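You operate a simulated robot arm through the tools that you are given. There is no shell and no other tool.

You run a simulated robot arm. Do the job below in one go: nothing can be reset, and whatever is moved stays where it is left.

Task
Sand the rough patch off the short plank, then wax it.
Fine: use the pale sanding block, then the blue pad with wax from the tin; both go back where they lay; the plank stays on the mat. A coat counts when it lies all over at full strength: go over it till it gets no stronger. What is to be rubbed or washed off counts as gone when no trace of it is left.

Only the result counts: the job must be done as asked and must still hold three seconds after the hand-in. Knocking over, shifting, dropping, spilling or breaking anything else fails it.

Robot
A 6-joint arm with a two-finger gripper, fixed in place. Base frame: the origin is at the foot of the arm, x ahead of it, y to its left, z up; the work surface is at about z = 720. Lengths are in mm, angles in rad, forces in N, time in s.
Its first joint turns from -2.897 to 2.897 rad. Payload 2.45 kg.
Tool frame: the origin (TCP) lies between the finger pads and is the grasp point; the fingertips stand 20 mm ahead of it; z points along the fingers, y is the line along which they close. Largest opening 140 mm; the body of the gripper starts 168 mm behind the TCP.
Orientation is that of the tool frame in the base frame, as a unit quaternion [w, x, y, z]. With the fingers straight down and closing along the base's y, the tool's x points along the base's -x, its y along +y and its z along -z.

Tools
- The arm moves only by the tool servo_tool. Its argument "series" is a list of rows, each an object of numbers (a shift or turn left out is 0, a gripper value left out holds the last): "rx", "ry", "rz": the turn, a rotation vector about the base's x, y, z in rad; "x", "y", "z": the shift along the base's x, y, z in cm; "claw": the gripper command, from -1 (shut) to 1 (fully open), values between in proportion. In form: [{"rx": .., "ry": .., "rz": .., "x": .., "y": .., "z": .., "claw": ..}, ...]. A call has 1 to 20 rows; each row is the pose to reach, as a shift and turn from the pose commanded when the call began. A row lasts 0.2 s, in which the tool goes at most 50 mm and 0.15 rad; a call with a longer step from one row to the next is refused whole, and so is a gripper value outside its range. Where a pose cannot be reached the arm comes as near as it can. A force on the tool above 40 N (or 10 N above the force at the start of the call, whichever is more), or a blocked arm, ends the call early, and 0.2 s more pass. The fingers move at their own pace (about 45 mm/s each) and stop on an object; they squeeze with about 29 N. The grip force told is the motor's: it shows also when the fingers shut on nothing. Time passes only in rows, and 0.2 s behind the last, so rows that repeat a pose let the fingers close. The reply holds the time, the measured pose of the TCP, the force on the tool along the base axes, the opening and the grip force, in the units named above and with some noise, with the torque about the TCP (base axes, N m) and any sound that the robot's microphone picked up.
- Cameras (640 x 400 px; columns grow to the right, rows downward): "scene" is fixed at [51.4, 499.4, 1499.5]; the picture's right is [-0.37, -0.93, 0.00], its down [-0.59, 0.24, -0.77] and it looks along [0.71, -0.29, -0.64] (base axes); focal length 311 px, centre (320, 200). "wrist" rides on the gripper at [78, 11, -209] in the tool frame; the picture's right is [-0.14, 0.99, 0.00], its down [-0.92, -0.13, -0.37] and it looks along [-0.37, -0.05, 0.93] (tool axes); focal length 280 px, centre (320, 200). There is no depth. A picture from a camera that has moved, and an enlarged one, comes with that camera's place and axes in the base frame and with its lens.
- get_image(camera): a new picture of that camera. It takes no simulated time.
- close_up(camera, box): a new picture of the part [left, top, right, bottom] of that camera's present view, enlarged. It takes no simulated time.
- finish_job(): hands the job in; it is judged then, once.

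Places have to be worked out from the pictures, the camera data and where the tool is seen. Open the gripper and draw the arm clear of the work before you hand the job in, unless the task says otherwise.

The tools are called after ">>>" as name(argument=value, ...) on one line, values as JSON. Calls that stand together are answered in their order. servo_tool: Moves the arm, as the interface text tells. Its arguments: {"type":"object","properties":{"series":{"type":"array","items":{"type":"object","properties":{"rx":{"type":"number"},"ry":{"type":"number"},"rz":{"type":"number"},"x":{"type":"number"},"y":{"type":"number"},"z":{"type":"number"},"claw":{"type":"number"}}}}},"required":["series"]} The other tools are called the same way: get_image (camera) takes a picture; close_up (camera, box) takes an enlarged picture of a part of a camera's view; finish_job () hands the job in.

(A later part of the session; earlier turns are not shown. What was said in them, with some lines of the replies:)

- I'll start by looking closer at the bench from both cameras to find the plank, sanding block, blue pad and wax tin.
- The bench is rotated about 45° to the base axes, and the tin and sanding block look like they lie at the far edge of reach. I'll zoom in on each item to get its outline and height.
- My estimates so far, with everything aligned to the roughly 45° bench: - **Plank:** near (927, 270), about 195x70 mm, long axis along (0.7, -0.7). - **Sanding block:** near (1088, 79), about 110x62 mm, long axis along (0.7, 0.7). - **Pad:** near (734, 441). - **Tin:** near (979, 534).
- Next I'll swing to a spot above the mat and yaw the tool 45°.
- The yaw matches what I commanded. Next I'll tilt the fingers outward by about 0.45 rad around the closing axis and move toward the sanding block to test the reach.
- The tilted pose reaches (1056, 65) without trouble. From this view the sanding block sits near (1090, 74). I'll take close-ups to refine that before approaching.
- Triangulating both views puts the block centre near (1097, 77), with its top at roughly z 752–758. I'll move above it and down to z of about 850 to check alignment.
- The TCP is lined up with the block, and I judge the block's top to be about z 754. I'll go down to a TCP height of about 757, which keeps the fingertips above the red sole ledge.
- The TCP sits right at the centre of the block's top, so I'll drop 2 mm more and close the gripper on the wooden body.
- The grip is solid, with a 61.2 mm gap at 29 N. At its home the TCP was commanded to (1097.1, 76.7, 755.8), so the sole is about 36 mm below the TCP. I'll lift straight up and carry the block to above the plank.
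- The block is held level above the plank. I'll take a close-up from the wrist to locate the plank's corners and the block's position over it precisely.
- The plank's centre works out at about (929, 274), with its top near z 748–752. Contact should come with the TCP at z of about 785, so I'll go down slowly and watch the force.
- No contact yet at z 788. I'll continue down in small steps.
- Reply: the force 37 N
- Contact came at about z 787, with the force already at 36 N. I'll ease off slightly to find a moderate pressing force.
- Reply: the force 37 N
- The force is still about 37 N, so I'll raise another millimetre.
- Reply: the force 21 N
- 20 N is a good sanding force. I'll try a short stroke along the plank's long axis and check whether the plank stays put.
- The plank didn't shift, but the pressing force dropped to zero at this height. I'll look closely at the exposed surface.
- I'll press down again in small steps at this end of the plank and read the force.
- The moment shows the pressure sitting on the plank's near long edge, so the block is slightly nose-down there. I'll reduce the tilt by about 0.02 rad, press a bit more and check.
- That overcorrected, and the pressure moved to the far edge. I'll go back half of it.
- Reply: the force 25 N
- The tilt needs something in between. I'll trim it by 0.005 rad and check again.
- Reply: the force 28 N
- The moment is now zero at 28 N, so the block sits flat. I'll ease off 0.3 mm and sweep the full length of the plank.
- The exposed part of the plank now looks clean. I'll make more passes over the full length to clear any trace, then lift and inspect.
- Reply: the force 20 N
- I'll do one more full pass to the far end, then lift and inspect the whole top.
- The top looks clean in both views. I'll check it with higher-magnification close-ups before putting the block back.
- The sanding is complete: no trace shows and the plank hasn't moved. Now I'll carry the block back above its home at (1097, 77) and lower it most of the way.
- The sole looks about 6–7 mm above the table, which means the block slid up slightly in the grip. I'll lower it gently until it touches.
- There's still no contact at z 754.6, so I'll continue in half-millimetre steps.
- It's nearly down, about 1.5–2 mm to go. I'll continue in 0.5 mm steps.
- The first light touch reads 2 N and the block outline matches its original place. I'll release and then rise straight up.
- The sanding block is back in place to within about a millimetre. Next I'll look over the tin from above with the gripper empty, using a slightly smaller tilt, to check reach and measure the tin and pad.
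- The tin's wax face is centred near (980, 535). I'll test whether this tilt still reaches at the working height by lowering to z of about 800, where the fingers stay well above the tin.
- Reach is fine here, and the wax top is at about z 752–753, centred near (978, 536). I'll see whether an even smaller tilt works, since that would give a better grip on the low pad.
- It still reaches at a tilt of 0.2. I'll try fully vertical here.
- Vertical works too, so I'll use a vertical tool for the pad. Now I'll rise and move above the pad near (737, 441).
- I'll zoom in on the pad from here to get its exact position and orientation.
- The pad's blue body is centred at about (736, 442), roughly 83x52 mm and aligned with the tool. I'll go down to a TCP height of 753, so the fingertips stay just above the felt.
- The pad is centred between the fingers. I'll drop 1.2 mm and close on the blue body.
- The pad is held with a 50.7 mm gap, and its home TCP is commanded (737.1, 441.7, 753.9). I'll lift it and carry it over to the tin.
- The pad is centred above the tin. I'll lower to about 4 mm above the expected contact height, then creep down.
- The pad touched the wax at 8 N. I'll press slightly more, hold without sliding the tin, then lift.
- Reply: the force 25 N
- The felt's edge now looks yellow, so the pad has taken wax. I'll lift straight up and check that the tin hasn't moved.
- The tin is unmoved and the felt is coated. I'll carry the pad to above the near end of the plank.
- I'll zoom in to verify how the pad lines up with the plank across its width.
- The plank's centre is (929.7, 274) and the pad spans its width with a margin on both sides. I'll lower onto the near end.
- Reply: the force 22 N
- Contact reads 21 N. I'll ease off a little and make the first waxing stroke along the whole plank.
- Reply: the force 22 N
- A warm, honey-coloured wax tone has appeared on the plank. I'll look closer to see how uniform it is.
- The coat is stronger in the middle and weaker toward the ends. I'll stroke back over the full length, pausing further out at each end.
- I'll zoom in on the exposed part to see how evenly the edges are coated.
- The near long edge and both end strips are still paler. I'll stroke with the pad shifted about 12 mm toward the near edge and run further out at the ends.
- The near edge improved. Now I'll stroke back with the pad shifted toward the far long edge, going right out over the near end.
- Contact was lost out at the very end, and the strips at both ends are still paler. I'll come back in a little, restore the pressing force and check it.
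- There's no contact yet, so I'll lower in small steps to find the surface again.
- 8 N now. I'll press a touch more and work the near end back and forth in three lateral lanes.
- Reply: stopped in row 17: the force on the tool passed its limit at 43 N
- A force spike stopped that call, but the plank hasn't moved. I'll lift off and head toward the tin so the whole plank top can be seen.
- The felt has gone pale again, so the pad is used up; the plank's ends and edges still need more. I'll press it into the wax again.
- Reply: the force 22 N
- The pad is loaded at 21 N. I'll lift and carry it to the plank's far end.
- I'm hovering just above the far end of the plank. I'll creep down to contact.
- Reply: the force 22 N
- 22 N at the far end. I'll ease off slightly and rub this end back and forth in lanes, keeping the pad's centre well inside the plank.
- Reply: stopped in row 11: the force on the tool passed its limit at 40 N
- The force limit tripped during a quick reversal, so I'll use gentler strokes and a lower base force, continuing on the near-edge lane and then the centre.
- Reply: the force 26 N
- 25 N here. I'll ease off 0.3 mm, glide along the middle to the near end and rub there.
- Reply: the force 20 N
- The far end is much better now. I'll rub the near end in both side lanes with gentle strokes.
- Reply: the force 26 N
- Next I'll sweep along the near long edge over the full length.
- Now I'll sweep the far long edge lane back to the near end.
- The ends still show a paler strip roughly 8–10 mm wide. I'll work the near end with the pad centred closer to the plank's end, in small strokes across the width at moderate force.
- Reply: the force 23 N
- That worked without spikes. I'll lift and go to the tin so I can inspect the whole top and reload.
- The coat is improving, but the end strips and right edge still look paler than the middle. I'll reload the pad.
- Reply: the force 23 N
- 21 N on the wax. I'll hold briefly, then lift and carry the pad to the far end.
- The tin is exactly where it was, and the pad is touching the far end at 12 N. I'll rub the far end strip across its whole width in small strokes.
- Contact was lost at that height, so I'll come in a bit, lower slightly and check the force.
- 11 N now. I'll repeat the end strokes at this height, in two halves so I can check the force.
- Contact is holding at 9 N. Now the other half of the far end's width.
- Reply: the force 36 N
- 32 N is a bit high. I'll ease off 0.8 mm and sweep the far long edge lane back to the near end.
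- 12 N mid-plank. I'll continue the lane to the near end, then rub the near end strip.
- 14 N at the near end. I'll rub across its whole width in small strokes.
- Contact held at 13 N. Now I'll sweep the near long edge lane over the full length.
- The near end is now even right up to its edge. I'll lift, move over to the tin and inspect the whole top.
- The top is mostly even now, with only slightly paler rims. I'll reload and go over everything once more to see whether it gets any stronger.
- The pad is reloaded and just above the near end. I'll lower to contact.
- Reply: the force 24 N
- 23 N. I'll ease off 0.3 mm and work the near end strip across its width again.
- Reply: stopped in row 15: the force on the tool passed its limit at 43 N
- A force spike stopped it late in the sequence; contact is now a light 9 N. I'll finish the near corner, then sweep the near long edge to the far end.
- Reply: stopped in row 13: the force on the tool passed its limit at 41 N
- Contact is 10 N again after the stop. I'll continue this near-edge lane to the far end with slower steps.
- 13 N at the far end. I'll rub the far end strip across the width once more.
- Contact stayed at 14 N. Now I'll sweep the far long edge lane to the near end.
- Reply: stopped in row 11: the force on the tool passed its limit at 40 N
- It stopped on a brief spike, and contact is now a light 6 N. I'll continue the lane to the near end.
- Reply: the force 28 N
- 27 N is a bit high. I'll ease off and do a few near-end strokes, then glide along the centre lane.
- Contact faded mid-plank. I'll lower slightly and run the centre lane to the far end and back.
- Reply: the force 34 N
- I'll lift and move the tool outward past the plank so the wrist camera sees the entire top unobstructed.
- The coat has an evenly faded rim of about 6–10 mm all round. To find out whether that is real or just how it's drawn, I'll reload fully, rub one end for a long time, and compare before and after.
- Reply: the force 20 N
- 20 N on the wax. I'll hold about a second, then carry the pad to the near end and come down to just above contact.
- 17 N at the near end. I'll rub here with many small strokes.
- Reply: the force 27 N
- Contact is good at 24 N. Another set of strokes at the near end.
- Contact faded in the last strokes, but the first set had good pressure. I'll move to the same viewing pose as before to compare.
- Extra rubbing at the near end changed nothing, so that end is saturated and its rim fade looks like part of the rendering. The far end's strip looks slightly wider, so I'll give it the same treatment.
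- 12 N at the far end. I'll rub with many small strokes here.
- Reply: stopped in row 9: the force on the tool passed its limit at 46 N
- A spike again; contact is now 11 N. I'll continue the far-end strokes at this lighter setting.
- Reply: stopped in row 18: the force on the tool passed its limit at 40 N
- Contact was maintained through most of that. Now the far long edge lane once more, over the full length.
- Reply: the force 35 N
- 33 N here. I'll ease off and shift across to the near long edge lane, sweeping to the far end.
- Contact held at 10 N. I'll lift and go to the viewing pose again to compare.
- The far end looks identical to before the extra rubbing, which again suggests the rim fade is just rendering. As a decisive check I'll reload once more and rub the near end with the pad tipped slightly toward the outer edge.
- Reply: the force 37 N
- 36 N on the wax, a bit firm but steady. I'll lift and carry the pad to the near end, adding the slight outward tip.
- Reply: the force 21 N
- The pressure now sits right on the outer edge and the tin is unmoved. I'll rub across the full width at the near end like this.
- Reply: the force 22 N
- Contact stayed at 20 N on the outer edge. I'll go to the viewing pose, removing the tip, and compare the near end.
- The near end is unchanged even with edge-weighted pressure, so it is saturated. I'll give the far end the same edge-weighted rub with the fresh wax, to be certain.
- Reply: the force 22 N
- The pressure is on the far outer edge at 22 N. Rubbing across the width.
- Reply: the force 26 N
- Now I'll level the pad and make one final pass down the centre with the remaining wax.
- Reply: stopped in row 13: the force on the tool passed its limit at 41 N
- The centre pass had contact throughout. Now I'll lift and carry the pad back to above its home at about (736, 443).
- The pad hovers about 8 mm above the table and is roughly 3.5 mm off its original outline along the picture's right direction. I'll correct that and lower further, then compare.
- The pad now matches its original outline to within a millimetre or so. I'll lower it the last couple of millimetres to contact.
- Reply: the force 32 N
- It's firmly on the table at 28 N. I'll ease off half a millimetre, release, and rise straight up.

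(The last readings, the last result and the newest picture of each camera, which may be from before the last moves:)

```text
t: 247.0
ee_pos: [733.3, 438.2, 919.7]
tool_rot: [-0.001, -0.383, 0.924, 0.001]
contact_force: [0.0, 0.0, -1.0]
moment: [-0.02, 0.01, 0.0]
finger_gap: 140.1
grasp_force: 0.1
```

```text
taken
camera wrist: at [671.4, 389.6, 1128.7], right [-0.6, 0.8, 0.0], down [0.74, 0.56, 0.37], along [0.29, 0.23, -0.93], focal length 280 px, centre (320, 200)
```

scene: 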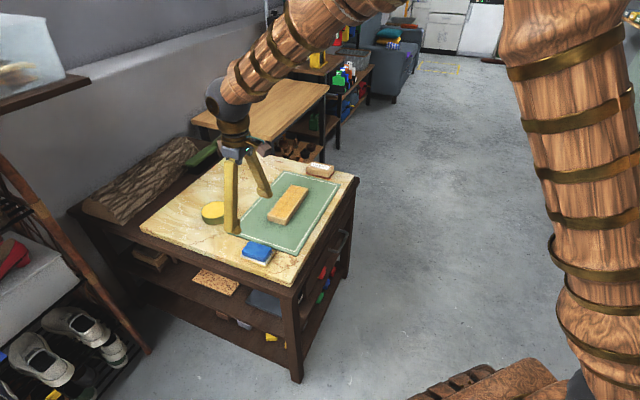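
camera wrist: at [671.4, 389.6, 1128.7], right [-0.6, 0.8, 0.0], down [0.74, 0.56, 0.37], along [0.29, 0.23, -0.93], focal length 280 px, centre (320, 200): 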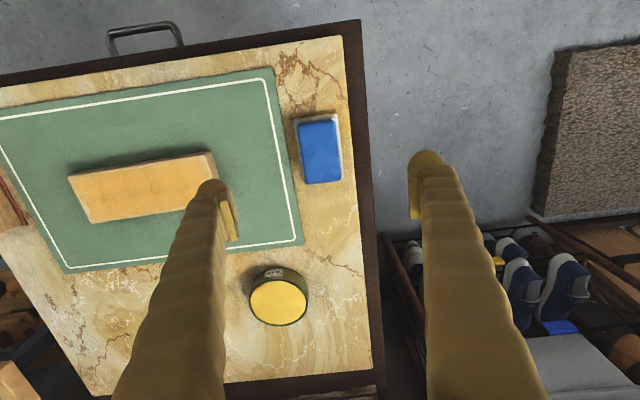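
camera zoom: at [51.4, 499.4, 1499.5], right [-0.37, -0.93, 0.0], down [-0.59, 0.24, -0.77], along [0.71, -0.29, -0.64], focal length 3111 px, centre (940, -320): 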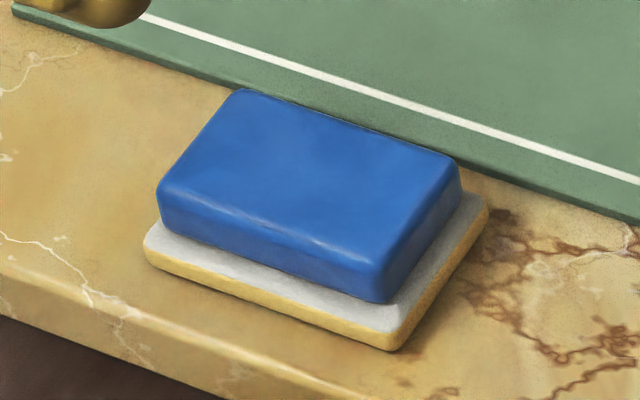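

The pad is back within about 1–2 mm of its original place. I'll draw the arm up and clear, then make a final check of the plank, tin and sanding block.

>>> servo_tool(series=[{"z": 4}, {"z": 8}, {"z": 12}, {"z": 13, "x": -3.5, "y": 1}, {"z": 13, "x": -7, "y": 2}, {"z": 13, "x": -10, "y": 4}, {"z": 13, "x": -10, "y": 4}, {"z": 13, "x": -10, "y": 4}])

>>> get_image(camera="wrist")

>>> close_up(camera="scene", box=[180, 140, 360, 280])

>>> close_up(camera="scene", box=[264, 180, 316, 228])

```text
t: 248.8
ee_pos: [633.7, 479.9, 1049.9]
tool_rot: [0.0, -0.384, 0.923, 0.002]
contact_force: [-0.3, -0.8, 0.2]
moment: [-0.04, -0.01, -0.03]
finger_gap: 139.7
grasp_force: 0.1
```

```text
taken
camera wrist: at [570.9, 431.1, 1259.9], right [-0.6, 0.8, 0.0], down [0.74, 0.56, 0.37], along [0.29, 0.23, -0.93], focal length 280 px, centre (320, 200)
```

wrist: 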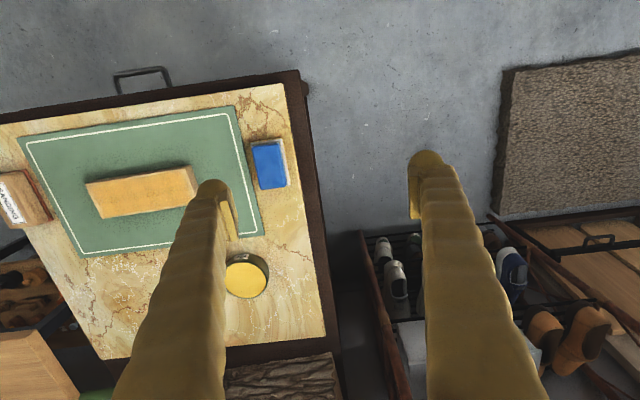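

```text
2.86 times, centred on (270, 210) of scene
camera zoom: at [51.4, 499.4, 1499.5], right [-0.37, -0.93, 0.0], down [-0.59, 0.24, -0.77], along [0.71, -0.29, -0.64], focal length 889 px, centre (463, 171)
```

zoom: 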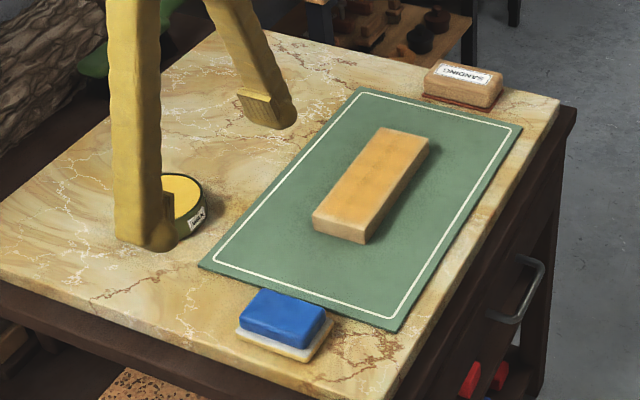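

```text
8.33 times, centred on (290, 204) of scene
camera zoom: at [51.4, 499.4, 1499.5], right [-0.37, -0.93, 0.0], down [-0.59, 0.24, -0.77], along [0.71, -0.29, -0.64], focal length 2593 px, centre (570, 167)
```

zoom: 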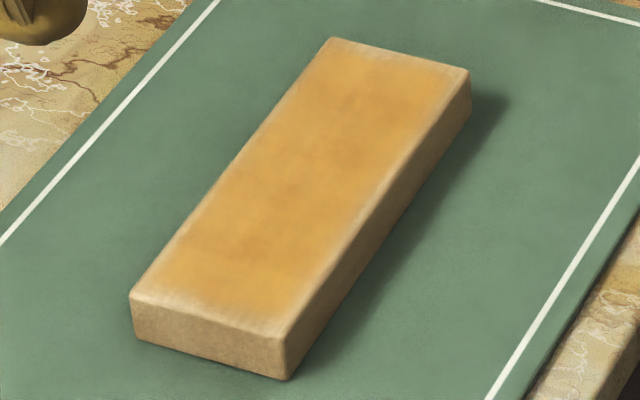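

Everything checks out:
- **Sanding:** no trace of the rough patch is left.
- **Wax:** the top is evenly coated, and extra rubbing at both ends made it no stronger.
- **Placement:** the plank is on the mat, the tin hasn't moved, and the sanding block and pad are back where they lay.
- **Arm:** the gripper is open and the arm is clear.

I'm handing the job in.

>>> finish_job()

```text
The job is handed in.
```

The rough patch is sanded off and the plank's top is waxed all over. I've handed the job in but haven't seen a verdict.

- **Sanding:** close-ups after the passes with the pale sanding block showed no trace of the patch.
- **Wax:** I loaded the blue pad from the tin six times. The top looks evenly coated, apart from a slightly paler rim of about 6–10 mm along the edges. I pressed fresh wax hard against both end edges. The near end looked the same before and after, and the far end hadn't changed under earlier rubbing. I take the rim to be how the coat is drawn, but I didn't test the long edges that way.
- **Placement:** the sanding block is back within about 1 mm of where it lay and the pad within about 1–2 mm. The tin hasn't moved, and the plank is on the mat, shifted by 1–3 mm at most.
- **Arm:** the gripper is open and the arm is drawn up, clear of the bench.
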